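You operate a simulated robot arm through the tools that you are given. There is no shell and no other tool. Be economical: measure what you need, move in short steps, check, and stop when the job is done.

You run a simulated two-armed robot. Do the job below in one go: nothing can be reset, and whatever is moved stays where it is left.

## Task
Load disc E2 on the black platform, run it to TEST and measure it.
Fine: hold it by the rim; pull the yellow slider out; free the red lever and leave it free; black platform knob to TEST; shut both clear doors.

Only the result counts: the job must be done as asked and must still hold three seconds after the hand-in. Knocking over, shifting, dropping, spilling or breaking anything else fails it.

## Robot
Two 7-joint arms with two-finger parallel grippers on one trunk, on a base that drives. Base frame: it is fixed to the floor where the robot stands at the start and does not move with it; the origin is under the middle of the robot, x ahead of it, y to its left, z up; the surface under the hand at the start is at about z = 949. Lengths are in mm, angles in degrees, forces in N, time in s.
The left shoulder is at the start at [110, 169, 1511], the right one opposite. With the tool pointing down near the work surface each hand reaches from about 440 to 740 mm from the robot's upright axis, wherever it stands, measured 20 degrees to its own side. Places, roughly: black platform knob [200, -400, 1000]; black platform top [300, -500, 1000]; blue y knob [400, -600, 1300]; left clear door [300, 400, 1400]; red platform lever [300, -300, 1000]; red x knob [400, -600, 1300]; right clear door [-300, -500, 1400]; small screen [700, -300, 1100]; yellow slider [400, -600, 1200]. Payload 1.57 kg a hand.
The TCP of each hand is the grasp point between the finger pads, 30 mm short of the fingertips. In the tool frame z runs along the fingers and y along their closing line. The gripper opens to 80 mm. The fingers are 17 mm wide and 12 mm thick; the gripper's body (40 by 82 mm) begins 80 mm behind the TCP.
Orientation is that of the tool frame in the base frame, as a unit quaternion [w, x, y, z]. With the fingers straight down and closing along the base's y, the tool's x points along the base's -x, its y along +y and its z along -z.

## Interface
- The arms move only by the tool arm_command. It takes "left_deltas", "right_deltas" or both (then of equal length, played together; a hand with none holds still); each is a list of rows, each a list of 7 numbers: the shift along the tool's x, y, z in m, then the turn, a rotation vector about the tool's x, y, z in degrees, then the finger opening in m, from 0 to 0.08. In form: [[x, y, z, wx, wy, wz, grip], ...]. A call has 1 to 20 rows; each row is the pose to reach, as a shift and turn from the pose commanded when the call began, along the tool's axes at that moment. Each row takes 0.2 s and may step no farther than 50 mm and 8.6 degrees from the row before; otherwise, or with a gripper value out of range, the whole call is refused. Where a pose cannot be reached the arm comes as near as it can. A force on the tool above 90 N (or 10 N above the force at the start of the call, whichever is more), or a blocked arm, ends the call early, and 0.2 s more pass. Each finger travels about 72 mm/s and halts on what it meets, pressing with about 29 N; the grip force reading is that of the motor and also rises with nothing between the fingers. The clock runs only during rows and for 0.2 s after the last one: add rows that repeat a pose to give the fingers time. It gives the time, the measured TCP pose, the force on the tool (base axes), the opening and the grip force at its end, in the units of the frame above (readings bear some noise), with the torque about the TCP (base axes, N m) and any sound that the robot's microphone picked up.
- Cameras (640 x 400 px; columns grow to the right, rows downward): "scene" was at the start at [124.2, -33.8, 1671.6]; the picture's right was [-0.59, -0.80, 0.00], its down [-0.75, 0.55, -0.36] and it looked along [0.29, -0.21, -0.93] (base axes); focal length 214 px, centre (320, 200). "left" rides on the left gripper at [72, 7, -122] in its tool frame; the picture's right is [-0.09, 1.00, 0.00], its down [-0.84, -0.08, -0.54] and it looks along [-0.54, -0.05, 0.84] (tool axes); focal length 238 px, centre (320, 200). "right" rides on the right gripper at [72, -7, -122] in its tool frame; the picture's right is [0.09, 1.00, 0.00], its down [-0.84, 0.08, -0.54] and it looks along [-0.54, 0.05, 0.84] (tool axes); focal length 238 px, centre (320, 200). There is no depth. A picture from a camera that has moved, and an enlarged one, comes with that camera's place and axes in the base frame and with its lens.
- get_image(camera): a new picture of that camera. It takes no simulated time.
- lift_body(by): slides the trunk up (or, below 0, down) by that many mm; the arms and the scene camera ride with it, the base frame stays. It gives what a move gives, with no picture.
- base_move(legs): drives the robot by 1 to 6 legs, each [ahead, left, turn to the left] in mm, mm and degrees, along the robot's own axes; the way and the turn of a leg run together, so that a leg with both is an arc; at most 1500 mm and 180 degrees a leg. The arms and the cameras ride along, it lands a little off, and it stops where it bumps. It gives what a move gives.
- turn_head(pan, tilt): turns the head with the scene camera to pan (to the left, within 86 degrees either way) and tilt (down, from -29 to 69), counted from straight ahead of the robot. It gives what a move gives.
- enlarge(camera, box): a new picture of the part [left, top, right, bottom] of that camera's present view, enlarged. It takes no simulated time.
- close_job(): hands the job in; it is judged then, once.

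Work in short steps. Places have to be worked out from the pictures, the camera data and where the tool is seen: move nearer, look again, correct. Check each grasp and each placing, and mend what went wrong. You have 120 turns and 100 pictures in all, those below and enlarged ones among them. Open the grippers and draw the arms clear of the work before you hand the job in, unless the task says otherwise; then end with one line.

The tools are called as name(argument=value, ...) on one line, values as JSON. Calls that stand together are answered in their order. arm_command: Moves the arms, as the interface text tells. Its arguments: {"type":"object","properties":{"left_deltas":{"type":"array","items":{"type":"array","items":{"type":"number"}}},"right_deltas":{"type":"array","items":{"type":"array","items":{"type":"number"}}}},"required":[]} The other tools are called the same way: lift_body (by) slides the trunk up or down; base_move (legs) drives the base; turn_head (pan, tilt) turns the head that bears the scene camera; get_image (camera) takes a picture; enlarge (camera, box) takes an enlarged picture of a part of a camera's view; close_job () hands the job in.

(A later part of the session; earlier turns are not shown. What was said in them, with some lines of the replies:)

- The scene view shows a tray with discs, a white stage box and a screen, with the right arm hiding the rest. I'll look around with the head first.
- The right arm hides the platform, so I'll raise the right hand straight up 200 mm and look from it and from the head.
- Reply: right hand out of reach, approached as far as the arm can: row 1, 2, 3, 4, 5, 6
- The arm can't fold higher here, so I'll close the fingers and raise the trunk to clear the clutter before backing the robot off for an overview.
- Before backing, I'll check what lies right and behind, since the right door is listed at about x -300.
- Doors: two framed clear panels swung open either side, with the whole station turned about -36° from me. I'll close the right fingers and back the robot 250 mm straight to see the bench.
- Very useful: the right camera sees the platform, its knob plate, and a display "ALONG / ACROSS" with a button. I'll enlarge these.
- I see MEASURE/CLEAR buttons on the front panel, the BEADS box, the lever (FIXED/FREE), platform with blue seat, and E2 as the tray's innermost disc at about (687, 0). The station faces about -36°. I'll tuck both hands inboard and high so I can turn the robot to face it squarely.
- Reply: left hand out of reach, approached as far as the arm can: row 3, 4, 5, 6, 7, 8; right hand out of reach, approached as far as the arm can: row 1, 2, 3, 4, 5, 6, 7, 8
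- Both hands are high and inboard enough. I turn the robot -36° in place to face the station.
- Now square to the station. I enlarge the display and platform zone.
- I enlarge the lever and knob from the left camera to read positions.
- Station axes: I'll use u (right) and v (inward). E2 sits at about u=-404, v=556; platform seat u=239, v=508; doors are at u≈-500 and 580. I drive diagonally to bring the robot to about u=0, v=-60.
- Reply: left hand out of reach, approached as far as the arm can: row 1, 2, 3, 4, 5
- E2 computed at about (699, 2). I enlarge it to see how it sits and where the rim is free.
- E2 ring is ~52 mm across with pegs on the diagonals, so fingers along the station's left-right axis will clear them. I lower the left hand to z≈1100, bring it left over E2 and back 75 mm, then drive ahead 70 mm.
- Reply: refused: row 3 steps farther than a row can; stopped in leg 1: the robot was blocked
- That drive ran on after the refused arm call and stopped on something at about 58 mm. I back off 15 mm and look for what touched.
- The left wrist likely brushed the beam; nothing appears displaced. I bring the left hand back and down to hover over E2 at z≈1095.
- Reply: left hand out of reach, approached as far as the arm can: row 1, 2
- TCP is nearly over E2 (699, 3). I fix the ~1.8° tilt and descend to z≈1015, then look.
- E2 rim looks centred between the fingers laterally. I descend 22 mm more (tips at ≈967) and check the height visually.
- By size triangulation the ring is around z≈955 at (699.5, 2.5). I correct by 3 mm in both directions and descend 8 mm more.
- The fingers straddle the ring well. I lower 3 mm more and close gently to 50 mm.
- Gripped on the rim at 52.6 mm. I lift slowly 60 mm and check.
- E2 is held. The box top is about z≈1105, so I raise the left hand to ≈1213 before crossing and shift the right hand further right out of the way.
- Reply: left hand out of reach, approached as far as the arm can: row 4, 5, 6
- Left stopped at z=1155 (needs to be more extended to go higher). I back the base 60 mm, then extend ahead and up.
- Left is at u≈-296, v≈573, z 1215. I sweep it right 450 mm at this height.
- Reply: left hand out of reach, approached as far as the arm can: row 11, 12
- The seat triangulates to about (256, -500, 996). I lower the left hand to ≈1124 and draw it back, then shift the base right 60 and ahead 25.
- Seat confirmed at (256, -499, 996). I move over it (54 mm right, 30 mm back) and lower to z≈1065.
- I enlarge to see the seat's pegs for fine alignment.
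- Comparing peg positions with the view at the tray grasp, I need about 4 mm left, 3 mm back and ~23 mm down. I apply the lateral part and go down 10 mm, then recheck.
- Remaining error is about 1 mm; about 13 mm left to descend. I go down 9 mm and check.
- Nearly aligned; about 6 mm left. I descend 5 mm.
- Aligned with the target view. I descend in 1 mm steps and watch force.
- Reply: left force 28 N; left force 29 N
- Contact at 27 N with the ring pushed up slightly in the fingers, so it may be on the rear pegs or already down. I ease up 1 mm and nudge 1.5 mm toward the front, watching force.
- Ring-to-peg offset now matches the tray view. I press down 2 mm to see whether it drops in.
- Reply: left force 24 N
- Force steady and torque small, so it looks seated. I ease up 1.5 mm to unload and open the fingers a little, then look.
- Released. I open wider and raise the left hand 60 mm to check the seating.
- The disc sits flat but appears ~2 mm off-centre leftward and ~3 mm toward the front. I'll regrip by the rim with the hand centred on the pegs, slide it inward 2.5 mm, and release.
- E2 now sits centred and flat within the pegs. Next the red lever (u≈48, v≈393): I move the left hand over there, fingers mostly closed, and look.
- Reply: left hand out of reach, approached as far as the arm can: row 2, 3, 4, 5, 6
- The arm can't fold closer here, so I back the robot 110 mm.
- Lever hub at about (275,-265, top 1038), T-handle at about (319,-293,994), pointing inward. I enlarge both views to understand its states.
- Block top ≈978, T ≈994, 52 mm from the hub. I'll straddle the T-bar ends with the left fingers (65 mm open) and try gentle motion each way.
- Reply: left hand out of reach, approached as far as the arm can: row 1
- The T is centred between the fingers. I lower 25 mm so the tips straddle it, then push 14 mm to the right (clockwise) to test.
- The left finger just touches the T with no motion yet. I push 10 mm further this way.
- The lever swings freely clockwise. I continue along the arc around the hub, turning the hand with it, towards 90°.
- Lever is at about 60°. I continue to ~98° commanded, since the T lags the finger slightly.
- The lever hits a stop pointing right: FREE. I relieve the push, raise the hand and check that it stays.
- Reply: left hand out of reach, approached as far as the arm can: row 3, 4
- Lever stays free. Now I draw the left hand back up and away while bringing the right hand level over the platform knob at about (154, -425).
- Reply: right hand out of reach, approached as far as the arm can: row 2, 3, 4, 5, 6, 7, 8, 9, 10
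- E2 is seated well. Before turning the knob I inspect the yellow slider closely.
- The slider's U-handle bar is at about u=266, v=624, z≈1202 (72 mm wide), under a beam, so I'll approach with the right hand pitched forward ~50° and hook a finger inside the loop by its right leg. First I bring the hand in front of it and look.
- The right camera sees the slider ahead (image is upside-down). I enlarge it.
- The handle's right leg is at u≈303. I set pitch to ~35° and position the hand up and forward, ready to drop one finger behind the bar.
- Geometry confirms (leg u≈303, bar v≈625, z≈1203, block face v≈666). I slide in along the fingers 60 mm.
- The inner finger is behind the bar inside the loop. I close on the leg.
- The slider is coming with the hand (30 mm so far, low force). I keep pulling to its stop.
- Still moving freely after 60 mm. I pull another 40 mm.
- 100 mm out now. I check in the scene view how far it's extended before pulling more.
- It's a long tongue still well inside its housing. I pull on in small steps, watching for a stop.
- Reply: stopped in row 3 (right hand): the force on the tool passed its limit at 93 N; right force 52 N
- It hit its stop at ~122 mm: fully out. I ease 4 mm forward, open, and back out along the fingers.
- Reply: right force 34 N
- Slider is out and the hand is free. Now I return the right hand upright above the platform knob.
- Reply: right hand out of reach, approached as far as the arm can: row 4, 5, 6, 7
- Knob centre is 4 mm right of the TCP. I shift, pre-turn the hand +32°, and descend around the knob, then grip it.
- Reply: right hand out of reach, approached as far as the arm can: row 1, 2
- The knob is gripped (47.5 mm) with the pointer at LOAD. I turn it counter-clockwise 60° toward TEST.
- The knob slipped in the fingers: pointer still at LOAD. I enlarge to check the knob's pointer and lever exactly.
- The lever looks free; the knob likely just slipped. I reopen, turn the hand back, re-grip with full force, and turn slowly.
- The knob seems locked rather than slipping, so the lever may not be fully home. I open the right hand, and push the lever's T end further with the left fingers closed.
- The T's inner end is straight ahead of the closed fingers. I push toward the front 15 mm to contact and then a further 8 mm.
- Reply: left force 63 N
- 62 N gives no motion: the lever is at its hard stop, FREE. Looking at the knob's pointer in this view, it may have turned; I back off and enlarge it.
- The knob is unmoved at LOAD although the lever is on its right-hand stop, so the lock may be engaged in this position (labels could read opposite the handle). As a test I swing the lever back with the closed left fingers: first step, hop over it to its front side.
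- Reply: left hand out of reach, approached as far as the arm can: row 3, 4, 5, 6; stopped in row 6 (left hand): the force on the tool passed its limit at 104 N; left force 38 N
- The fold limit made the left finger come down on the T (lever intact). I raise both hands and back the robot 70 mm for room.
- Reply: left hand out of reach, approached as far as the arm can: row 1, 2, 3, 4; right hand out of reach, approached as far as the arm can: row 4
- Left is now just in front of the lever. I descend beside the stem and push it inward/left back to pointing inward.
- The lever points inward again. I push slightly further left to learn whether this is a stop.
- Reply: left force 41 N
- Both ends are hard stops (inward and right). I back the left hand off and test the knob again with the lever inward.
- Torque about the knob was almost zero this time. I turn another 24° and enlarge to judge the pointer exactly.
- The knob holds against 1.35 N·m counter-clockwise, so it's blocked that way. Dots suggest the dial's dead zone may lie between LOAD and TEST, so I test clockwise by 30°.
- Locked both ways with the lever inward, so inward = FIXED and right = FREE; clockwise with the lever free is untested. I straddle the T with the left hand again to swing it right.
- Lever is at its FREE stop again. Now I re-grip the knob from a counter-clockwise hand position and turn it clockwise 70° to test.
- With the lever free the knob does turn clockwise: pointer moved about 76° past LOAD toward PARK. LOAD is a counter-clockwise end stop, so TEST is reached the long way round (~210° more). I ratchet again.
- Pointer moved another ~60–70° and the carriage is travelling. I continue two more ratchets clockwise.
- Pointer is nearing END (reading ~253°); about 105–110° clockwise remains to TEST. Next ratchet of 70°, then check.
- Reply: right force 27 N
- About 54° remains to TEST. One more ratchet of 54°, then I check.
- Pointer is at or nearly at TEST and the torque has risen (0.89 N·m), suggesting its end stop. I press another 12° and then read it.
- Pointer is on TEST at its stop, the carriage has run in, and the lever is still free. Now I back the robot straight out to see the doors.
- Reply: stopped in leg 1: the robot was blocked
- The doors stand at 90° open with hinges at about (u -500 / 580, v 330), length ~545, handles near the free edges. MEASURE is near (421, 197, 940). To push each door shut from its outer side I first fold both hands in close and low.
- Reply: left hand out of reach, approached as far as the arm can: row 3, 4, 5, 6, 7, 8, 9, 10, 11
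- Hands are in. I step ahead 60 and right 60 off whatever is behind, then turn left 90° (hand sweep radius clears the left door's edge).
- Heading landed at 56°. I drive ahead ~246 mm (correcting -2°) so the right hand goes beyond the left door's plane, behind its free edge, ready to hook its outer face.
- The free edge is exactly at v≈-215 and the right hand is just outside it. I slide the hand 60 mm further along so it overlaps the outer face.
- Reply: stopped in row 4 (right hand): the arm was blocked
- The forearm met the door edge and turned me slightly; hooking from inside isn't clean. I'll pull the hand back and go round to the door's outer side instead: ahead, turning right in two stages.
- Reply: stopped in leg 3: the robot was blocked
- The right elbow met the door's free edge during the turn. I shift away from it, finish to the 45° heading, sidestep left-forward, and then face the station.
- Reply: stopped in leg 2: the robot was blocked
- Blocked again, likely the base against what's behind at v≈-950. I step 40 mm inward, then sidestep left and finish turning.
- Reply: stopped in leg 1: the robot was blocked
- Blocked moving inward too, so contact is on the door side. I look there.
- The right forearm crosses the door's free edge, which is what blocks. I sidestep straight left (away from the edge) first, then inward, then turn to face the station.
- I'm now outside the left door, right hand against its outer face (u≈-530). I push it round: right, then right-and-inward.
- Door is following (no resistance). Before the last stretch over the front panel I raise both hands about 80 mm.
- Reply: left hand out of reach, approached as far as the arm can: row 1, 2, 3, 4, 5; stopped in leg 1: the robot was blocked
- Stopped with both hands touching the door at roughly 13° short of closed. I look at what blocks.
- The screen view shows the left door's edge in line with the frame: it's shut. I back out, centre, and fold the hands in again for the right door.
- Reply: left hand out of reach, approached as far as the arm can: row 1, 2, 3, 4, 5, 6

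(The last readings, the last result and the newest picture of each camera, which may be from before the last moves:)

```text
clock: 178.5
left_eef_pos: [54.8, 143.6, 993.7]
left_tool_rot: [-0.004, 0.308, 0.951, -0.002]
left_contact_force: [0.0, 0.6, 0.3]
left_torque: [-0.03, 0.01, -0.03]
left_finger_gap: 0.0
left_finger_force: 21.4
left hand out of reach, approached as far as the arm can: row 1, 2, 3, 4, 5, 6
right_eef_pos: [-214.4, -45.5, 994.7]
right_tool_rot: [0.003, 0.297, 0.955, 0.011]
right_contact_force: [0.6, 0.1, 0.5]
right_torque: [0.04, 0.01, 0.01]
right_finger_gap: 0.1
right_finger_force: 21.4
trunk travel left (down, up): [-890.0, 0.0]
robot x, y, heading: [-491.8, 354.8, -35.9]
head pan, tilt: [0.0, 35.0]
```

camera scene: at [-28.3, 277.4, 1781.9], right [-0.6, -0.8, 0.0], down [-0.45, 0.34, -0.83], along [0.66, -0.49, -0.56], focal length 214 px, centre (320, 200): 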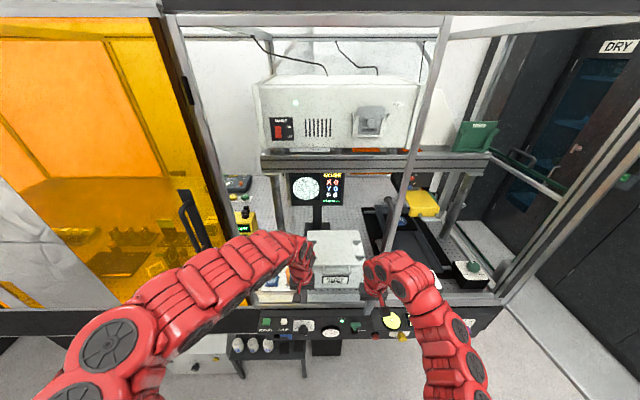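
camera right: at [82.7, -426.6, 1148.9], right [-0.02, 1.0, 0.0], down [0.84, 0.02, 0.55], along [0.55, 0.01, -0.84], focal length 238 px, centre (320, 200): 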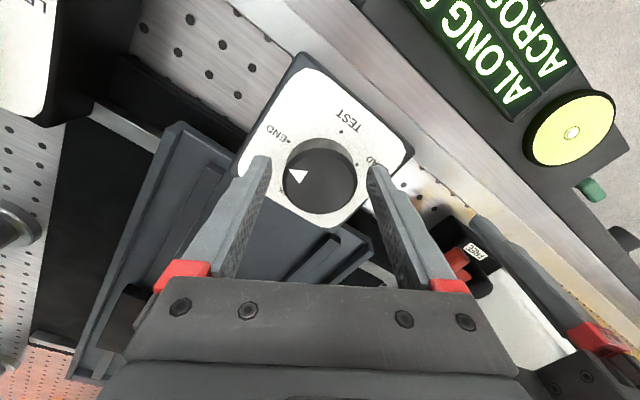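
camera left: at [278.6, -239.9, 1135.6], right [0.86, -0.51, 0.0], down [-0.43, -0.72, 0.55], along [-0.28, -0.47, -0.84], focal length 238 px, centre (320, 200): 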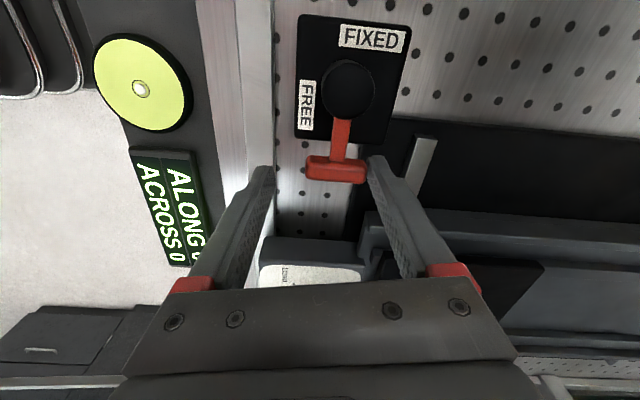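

Left hand keeps ~566 mm ahead; I widen it 50 mm left, then turn right 90°, drive 828 mm past the right door's line, and turn back.

arm_command(left_deltas=[[0, 0.025, 0, 0, 0, 0, 0], [0, 0.05, 0, 0, 0, 0, 0], [0, 0.05, 0, 0, 0, 0, 0]])

base_move(legs=[[0, 0, -90], [828, 0, 0]])

```text
clock: 179.3
left_eef_pos: [83.2, 184.1, 992.5]
left_tool_rot: [-0.004, 0.308, 0.951, -0.002]
left_contact_force: [-0.8, 0.0, -0.4]
left_torque: [-0.02, 0.02, -0.01]
left_finger_gap: 0.1
left_finger_force: 21.2
left hand out of reach, approached as far as the arm can: row 1
right_eef_pos: [-214.0, -46.6, 995.4]
right_tool_rot: [0.003, 0.297, 0.955, 0.011]
right_contact_force: [0.0, -0.3, 0.0]
right_torque: [0.0, 0.0, -0.01]
right_finger_gap: 0.0
right_finger_force: 21.8
trunk travel left (down, up): [-890.0, 0.0]
robot x, y, heading: [-490.9, 356.3, -35.8]
head pan, tilt: [0.0, 35.0]
```

```text
clock: 181.4
left_eef_pos: [-54.9, -73.7, 991.6]
left_tool_rot: [-0.004, 0.516, 0.857, -0.003]
left_contact_force: [-0.7, -0.4, -0.6]
left_torque: [0.01, 0.01, -0.01]
left_finger_gap: 0.0
left_finger_force: 21.0
right_eef_pos: [-424.0, -147.6, 996.4]
right_tool_rot: [0.006, 0.505, 0.863, 0.011]
right_contact_force: [0.2, 0.2, 0.4]
right_torque: [0.03, -0.01, -0.03]
right_finger_gap: 0.0
right_finger_force: 21.6
trunk travel left (down, up): [-890.0, 0.0]
robot x, y, heading: [-497.8, 334.7, -61.9]
head pan, tilt: [0.0, 35.0]
stopped in leg 1: the robot was blocked; the commanded pose is now the measured one
```

Blocked at 26° of turn, probably the base against the thing behind. I move inward 80 and left 80, then finish turning.

base_move(legs=[[36, 109, 0], [0, 0, -64]])

```text
clock: 185.4
left_eef_pos: [-542.9, -224.4, 993.0]
left_tool_rot: [-0.004, 0.886, 0.463, -0.001]
left_contact_force: [0.8, -0.3, -0.7]
left_torque: [0.0, 0.03, -0.01]
left_finger_gap: 0.0
left_finger_force: 21.4
right_eef_pos: [-779.6, 70.1, 995.9]
right_tool_rot: [0.009, 0.881, 0.474, 0.006]
right_contact_force: [0.3, 0.6, -0.2]
right_torque: [0.03, 0.01, 0.01]
right_finger_gap: 0.2
right_finger_force: 21.3
trunk travel left (down, up): [-890.0, 0.0]
robot x, y, heading: [-381.7, 356.3, -124.8]
head pan, tilt: [0.0, 35.0]
```

Facing the right side now. I shift back 72 mm (clear of the door edge) and drive 890 mm past the right door line.

base_move(legs=[[0, -72, -1.2], [890, 0, 0]])

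```text
clock: 190.7
left_eef_pos: [-1123.7, -896.3, 992.4]
left_tool_rot: [-0.004, 0.888, 0.46, 0.0]
left_contact_force: [1.4, 0.0, -0.6]
left_torque: [0.02, 0.01, -0.02]
left_finger_gap: 0.1
left_finger_force: 21.2
right_eef_pos: [-1357.5, -599.5, 995.3]
right_tool_rot: [0.01, 0.882, 0.471, 0.006]
right_contact_force: [0.3, -0.4, -0.2]
right_torque: [0.02, -0.02, 0.03]
right_finger_gap: 0.0
right_finger_force: 21.2
trunk travel left (down, up): [-890.0, 0.0]
robot x, y, heading: [-952.4, -319.1, -125.3]
head pan, tilt: [0.0, 35.0]
```

No bump. Now I turn left 89° to face the station from outside the right door.

base_move(legs=[[0, 0, 89.3]])

```text
clock: 194.9
left_eef_pos: [-377.7, -473.5, 993.1]
left_tool_rot: [-0.005, 0.294, 0.956, -0.003]
left_contact_force: [0.8, -0.3, 0.0]
left_torque: [-0.01, 0.01, 0.01]
left_finger_gap: 0.0
left_finger_force: 21.7
right_eef_pos: [-670.1, -712.5, 996.3]
right_tool_rot: [0.002, 0.283, 0.959, 0.012]
right_contact_force: [0.8, 0.3, -0.1]
right_torque: [-0.03, -0.02, 0.05]
right_finger_gap: 0.1
right_finger_force: 21.3
trunk travel left (down, up): [-890.0, 0.0]
robot x, y, heading: [-957.9, -319.8, -34.4]
head pan, tilt: [0.0, 35.0]
```

Left hand is against the right door's outer face (u≈605). I push it left then inward.

base_move(legs=[[11, 130, -1.6], [59, 120, 0], [95, 98, 0]])

arm_command(left_deltas=[[0, 0, -0.02, 0, 0, 0, 0], [-0.01, 0, -0.04, 0, 0, 0, 0], [-0.03, 0, -0.065, 0, 0, 0, 0], [-0.03, 0, -0.065, 0, 0, 0, 0]], right_deltas=[[-0.01, 0, -0.02, 0, 0, 0, 0], [-0.03, 0, -0.04, 0, 0, 0, 0], [-0.06, 0, -0.065, 0, 0, 0, 0], [-0.06, 0, -0.065, 0, 0, 0, 0]])

```text
clock: 198.1
left_eef_pos: [-44.1, -303.0, 992.9]
left_tool_rot: [-0.002, 0.309, 0.951, -0.003]
left_contact_force: [0.7, 1.2, 0.5]
left_torque: [0.01, 0.03, 0.03]
left_finger_gap: 0.0
left_finger_force: 21.4
right_eef_pos: [-342.0, -533.7, 995.0]
right_tool_rot: [0.004, 0.297, 0.955, 0.011]
right_contact_force: [-0.4, 1.2, -0.6]
right_torque: [-0.01, 0.02, 0.02]
right_finger_gap: 0.0
right_finger_force: 21.1
trunk travel left (down, up): [-890.0, 0.0]
robot x, y, heading: [-619.6, -133.3, -36.1]
head pan, tilt: [0.0, 35.0]
```

```text
clock: 199.1
left_eef_pos: [-9.1, -325.8, 1050.2]
left_tool_rot: [-0.004, 0.308, 0.951, -0.002]
left_contact_force: [-0.4, 0.0, -0.1]
left_torque: [0.0, 0.0, 0.01]
left_finger_gap: 0.0
left_finger_force: 21.4
left hand out of reach, approached as far as the arm can: row 1, 2, 3, 4
right_eef_pos: [-292.7, -568.2, 1058.4]
right_tool_rot: [0.003, 0.296, 0.955, 0.012]
right_contact_force: [-0.4, -0.7, 0.3]
right_torque: [-0.01, -0.07, 0.02]
right_finger_gap: 0.1
right_finger_force: 21.3
trunk travel left (down, up): [-890.0, 0.0]
robot x, y, heading: [-615.6, -132.3, -36.1]
head pan, tilt: [0.0, 35.0]
```

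Left hand now at (u 269, v 184), z 1050, clear of panel fittings. I push the last stretch until it stops.

base_move(legs=[[60, 45, 0], [80, 15, 0]])

turn_head(pan=20, tilt=25)

```text
clock: 200.6
left_eef_pos: [70.9, -325.7, 1049.5]
left_tool_rot: [-0.016, 0.311, 0.95, 0.003]
left_contact_force: [-41.1, 13.4, 12.6]
left_torque: [-1.68, -5.31, -0.28]
left_finger_gap: 0.0
left_finger_force: 21.3
right_eef_pos: [-203.9, -573.5, 1061.6]
right_tool_rot: [0.007, 0.296, 0.955, 0.01]
right_contact_force: [-0.4, 0.7, 0.0]
right_torque: [0.01, 0.0, 0.02]
right_finger_gap: 0.1
right_finger_force: 21.8
trunk travel left (down, up): [-890.0, 0.0]
robot x, y, heading: [-520.9, -140.6, -36.0]
head pan, tilt: [0.0, 35.0]
stopped in leg 2: the force on the tool passed its limit at 139 N (the readings are from after the stop); the commanded pose is now the measured one
```

```text
clock: 201.4
left_eef_pos: [70.9, -325.9, 1050.1]
left_tool_rot: [-0.017, 0.31, 0.951, 0.004]
left_contact_force: [-63.4, 27.3, -16.6]
left_torque: [-2.68, -6.6, -0.53]
left_finger_gap: 0.2
left_finger_force: 21.8
right_eef_pos: [-203.5, -574.6, 1062.1]
right_tool_rot: [0.007, 0.296, 0.955, 0.01]
right_contact_force: [-0.3, 0.2, -0.3]
right_torque: [0.02, -0.04, 0.0]
right_finger_gap: 0.0
right_finger_force: 21.3
trunk travel left (down, up): [-890.0, 0.0]
robot x, y, heading: [-522.4, -146.6, -35.7]
head pan, tilt: [20.0, 25.0]
```

The right door is hard against its stop (shut, plane v≈272). I back off and drive left to bring the left hand in front of the MEASURE button.

base_move(legs=[[-100, 0, 0], [0, 633, 0]])

get_image(camera="left")

```text
clock: 205.7
left_eef_pos: [373.3, 233.3, 1045.7]
left_tool_rot: [-0.017, 0.314, 0.949, 0.002]
left_contact_force: [0.2, -0.6, 0.2]
left_torque: [0.0, 0.04, 0.01]
left_finger_gap: 0.0
left_finger_force: 20.6
right_eef_pos: [95.2, -10.5, 1057.4]
right_tool_rot: [0.003, 0.301, 0.953, 0.011]
right_contact_force: [0.6, 0.2, -1.1]
right_torque: [-0.03, 0.02, 0.01]
right_finger_gap: 0.2
right_finger_force: 21.3
trunk travel left (down, up): [-890.0, 0.0]
robot x, y, heading: [-228.5, 430.4, -36.3]
head pan, tilt: [20.0, 25.0]
```

```text
1 pictures are left
camera left: at [323.7, 280.1, 1171.4], right [0.67, 0.74, -0.01], down [0.64, -0.57, 0.51], along [0.38, -0.35, -0.86], focal length 238 px, centre (320, 200)
```

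left: 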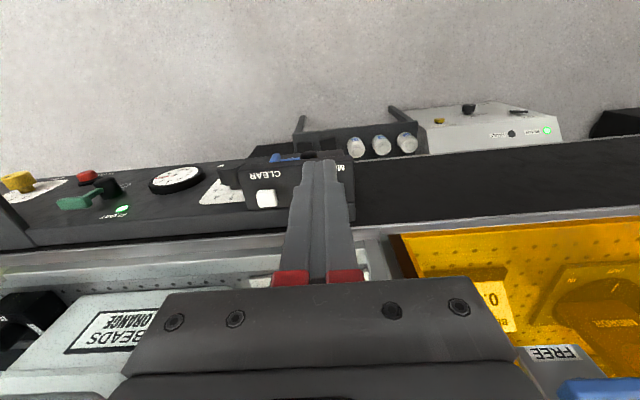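

MEASURE is at about (420, 197, 942). I straighten the hand, move 60 mm ahead and lower to just above the button.

arm_command(left_deltas=[[-0.02, 0, 0, -0.5, -1.8, 0.6, 0], [-0.04, 0, 0.01, -0.5, -1.8, 0.6, 0], [-0.06, -0.001, 0.02, -0.5, -1.8, 0.6, 0], [-0.06, -0.001, 0.045, -0.5, -1.8, 0.6, 0], [-0.06, -0.001, 0.06, -0.5, -1.8, 0.6, 0], [-0.06, -0.001, 0.06, -0.5, -1.8, 0.6, 0]])

```text
clock: 207.1
left_eef_pos: [420.1, 198.3, 984.9]
left_tool_rot: [-0.001, 0.319, 0.948, 0.002]
left_contact_force: [0.3, -0.3, -0.4]
left_torque: [-0.01, 0.0, 0.01]
left_finger_gap: 0.0
left_finger_force: 21.3
right_eef_pos: [95.6, -9.7, 1057.3]
right_tool_rot: [0.003, 0.302, 0.953, 0.011]
right_contact_force: [0.5, 0.0, 0.2]
right_torque: [0.02, 0.03, 0.03]
right_finger_gap: 0.1
right_finger_force: 21.0
trunk travel left (down, up): [-890.0, 0.0]
robot x, y, heading: [-227.9, 430.5, -36.5]
head pan, tilt: [20.0, 25.0]
```

The TCP is at (420, 198, 985), tips ≈ 955. I press down in small steps, watching for contact or a click.

arm_command(left_deltas=[[0, 0, 0.005, 0, 0, 0, 0], [0, 0, 0.009, 0, 0, 0, 0], [0, 0, 0.012, 0, 0, 0, 0], [0, 0, 0.014, 0, 0, 0, 0], [0, 0, 0.014, 0, 0, 0, 0]])

```text
clock: 208.3
left_eef_pos: [420.6, 199.1, 971.6]
left_tool_rot: [-0.001, 0.319, 0.948, 0.002]
left_contact_force: [-0.3, -0.1, 0.0]
left_torque: [0.0, 0.02, -0.03]
left_finger_gap: 0.0
left_finger_force: 21.3
right_eef_pos: [95.0, -10.5, 1056.9]
right_tool_rot: [0.003, 0.301, 0.953, 0.01]
right_contact_force: [0.7, -0.3, -0.3]
right_torque: [0.02, 0.0, 0.0]
right_finger_gap: 0.2
right_finger_force: 21.7
trunk travel left (down, up): [-890.0, 0.0]
robot x, y, heading: [-222.8, 430.1, -36.5]
head pan, tilt: [20.0, 25.0]
```

No contact yet (tips ≈ 941.6). I continue down in 2 mm steps.

arm_command(left_deltas=[[0, 0, 0.002, 0, 0, 0, 0], [0, 0, 0.004, 0, 0, 0, 0], [0, 0, 0.006, 0, 0, 0, 0], [0, 0, 0.008, 0, 0, 0, 0], [0, 0, 0.008, 0, 0, 0, 0]])

```text
clock: 209.5
left_eef_pos: [419.9, 198.3, 965.1]
left_tool_rot: [0.001, 0.32, 0.947, 0.002]
left_contact_force: [2.4, -1.3, 10.1]
left_torque: [-0.06, -0.03, -0.05]
left_finger_gap: 0.0
left_finger_force: 21.1
right_eef_pos: [95.3, -10.4, 1058.4]
right_tool_rot: [0.003, 0.301, 0.953, 0.011]
right_contact_force: [0.8, 0.4, -0.4]
right_torque: [0.02, -0.02, 0.03]
right_finger_gap: 0.0
right_finger_force: 21.5
trunk travel left (down, up): [-890.0, 0.0]
robot x, y, heading: [-226.0, 430.5, -36.5]
head pan, tilt: [20.0, 25.0]
heard: click
```

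A click: MEASURE pressed. I lift off, back away a bit, and use the last picture to check the screen and doors.

arm_command(left_deltas=[[0, 0, -0.02, 0, 0, 0, 0], [0.01, 0, -0.05, 0, 0, 0, 0.01], [0.03, 0, -0.08, 0, 0, 0, 0.02], [0.03, 0, -0.08, 0, 0, 0, 0.03]], right_deltas=[[0, 0, 0, 0, 0, 0, 0.02], [0, 0, 0, 0, 0, 0, 0.03], [0, 0, 0, 0, 0, 0, 0.03], [0, 0, 0, 0, 0, 0, 0.03]])

base_move(legs=[[-120, 0, 0], [0, -180, 0]])

turn_head(pan=0, tilt=28)

get_image(camera="scene")

```text
clock: 210.5
left_eef_pos: [394.5, 216.3, 1041.4]
left_tool_rot: [-0.001, 0.319, 0.948, 0.002]
left_contact_force: [0.2, -0.6, -0.2]
left_torque: [-0.01, 0.0, 0.0]
left_finger_gap: 29.9
left_finger_force: 0.1
right_eef_pos: [94.4, -10.5, 1057.5]
right_tool_rot: [0.002, 0.302, 0.953, 0.011]
right_contact_force: [0.7, 0.5, -0.3]
right_torque: [-0.01, -0.01, -0.01]
right_finger_gap: 30.0
right_finger_force: 0.2
trunk travel left (down, up): [-890.0, 0.0]
robot x, y, heading: [-226.9, 429.3, -36.6]
head pan, tilt: [20.0, 25.0]
```

```text
clock: 212.8
left_eef_pos: [194.0, 141.8, 1041.9]
left_tool_rot: [-0.001, 0.318, 0.948, 0.001]
left_contact_force: [0.3, -0.3, -0.2]
left_torque: [-0.03, 0.01, 0.02]
left_finger_gap: 30.0
left_finger_force: 0.0
right_eef_pos: [-106.5, -84.1, 1057.5]
right_tool_rot: [0.003, 0.301, 0.953, 0.01]
right_contact_force: [-0.2, 0.1, 0.5]
right_torque: [-0.01, 0.02, -0.01]
right_finger_gap: 30.0
right_finger_force: 0.0
trunk travel left (down, up): [-890.0, 0.0]
robot x, y, heading: [-430.0, 353.9, -36.6]
head pan, tilt: [20.0, 25.0]
```

```text
clock: 213.7
left_eef_pos: [190.3, 140.4, 1042.1]
left_tool_rot: [-0.001, 0.319, 0.948, 0.002]
left_contact_force: [0.0, 0.8, 0.6]
left_torque: [0.02, 0.0, -0.03]
left_finger_gap: 30.0
left_finger_force: 0.1
right_eef_pos: [-108.2, -85.2, 1057.9]
right_tool_rot: [0.003, 0.302, 0.953, 0.012]
right_contact_force: [0.3, 0.4, 0.2]
right_torque: [0.0, -0.08, -0.01]
right_finger_gap: 30.0
right_finger_force: 0.0
trunk travel left (down, up): [-890.0, 0.0]
robot x, y, heading: [-429.2, 353.7, -36.6]
head pan, tilt: [0.0, 28.0]
```

```text
0 pictures are left
camera scene: at [-294.4, 251.2, 1791.3], right [-0.59, -0.8, 0.0], down [-0.38, 0.28, -0.88], along [0.71, -0.52, -0.47], focal length 214 px, centre (320, 200)
```

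scene: 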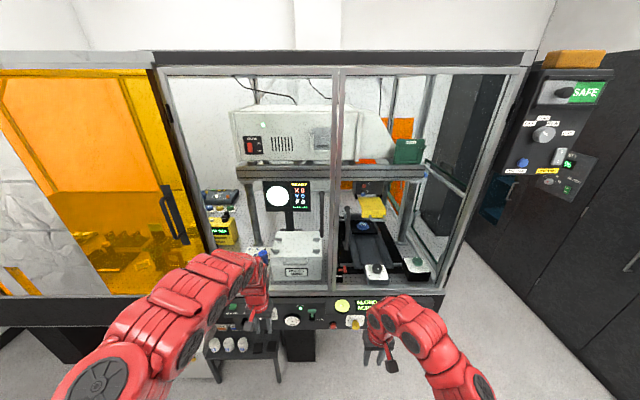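

Both doors are flush shut, the screen has gone from NOISE to what reads as READY, and MEASURE clicked when pressed. E2 sits on the platform at TEST, the slider is out, the lever is free, and both arms are clear with grippers open. I hand in.

close_job()

```text
The job is handed in.
```

I handed the job in: E2 is on the black platform at TEST, the yellow slider is out, the red lever is free and both clear doors are shut. MEASURE clicked when pressed, but I saw no reading: the screen seemed to say READY afterwards. While repositioning, the robot also bumped something unseen behind it, the left door's edge and, earlier, probably the beam or post. I saw nothing shifted, but had no view behind.
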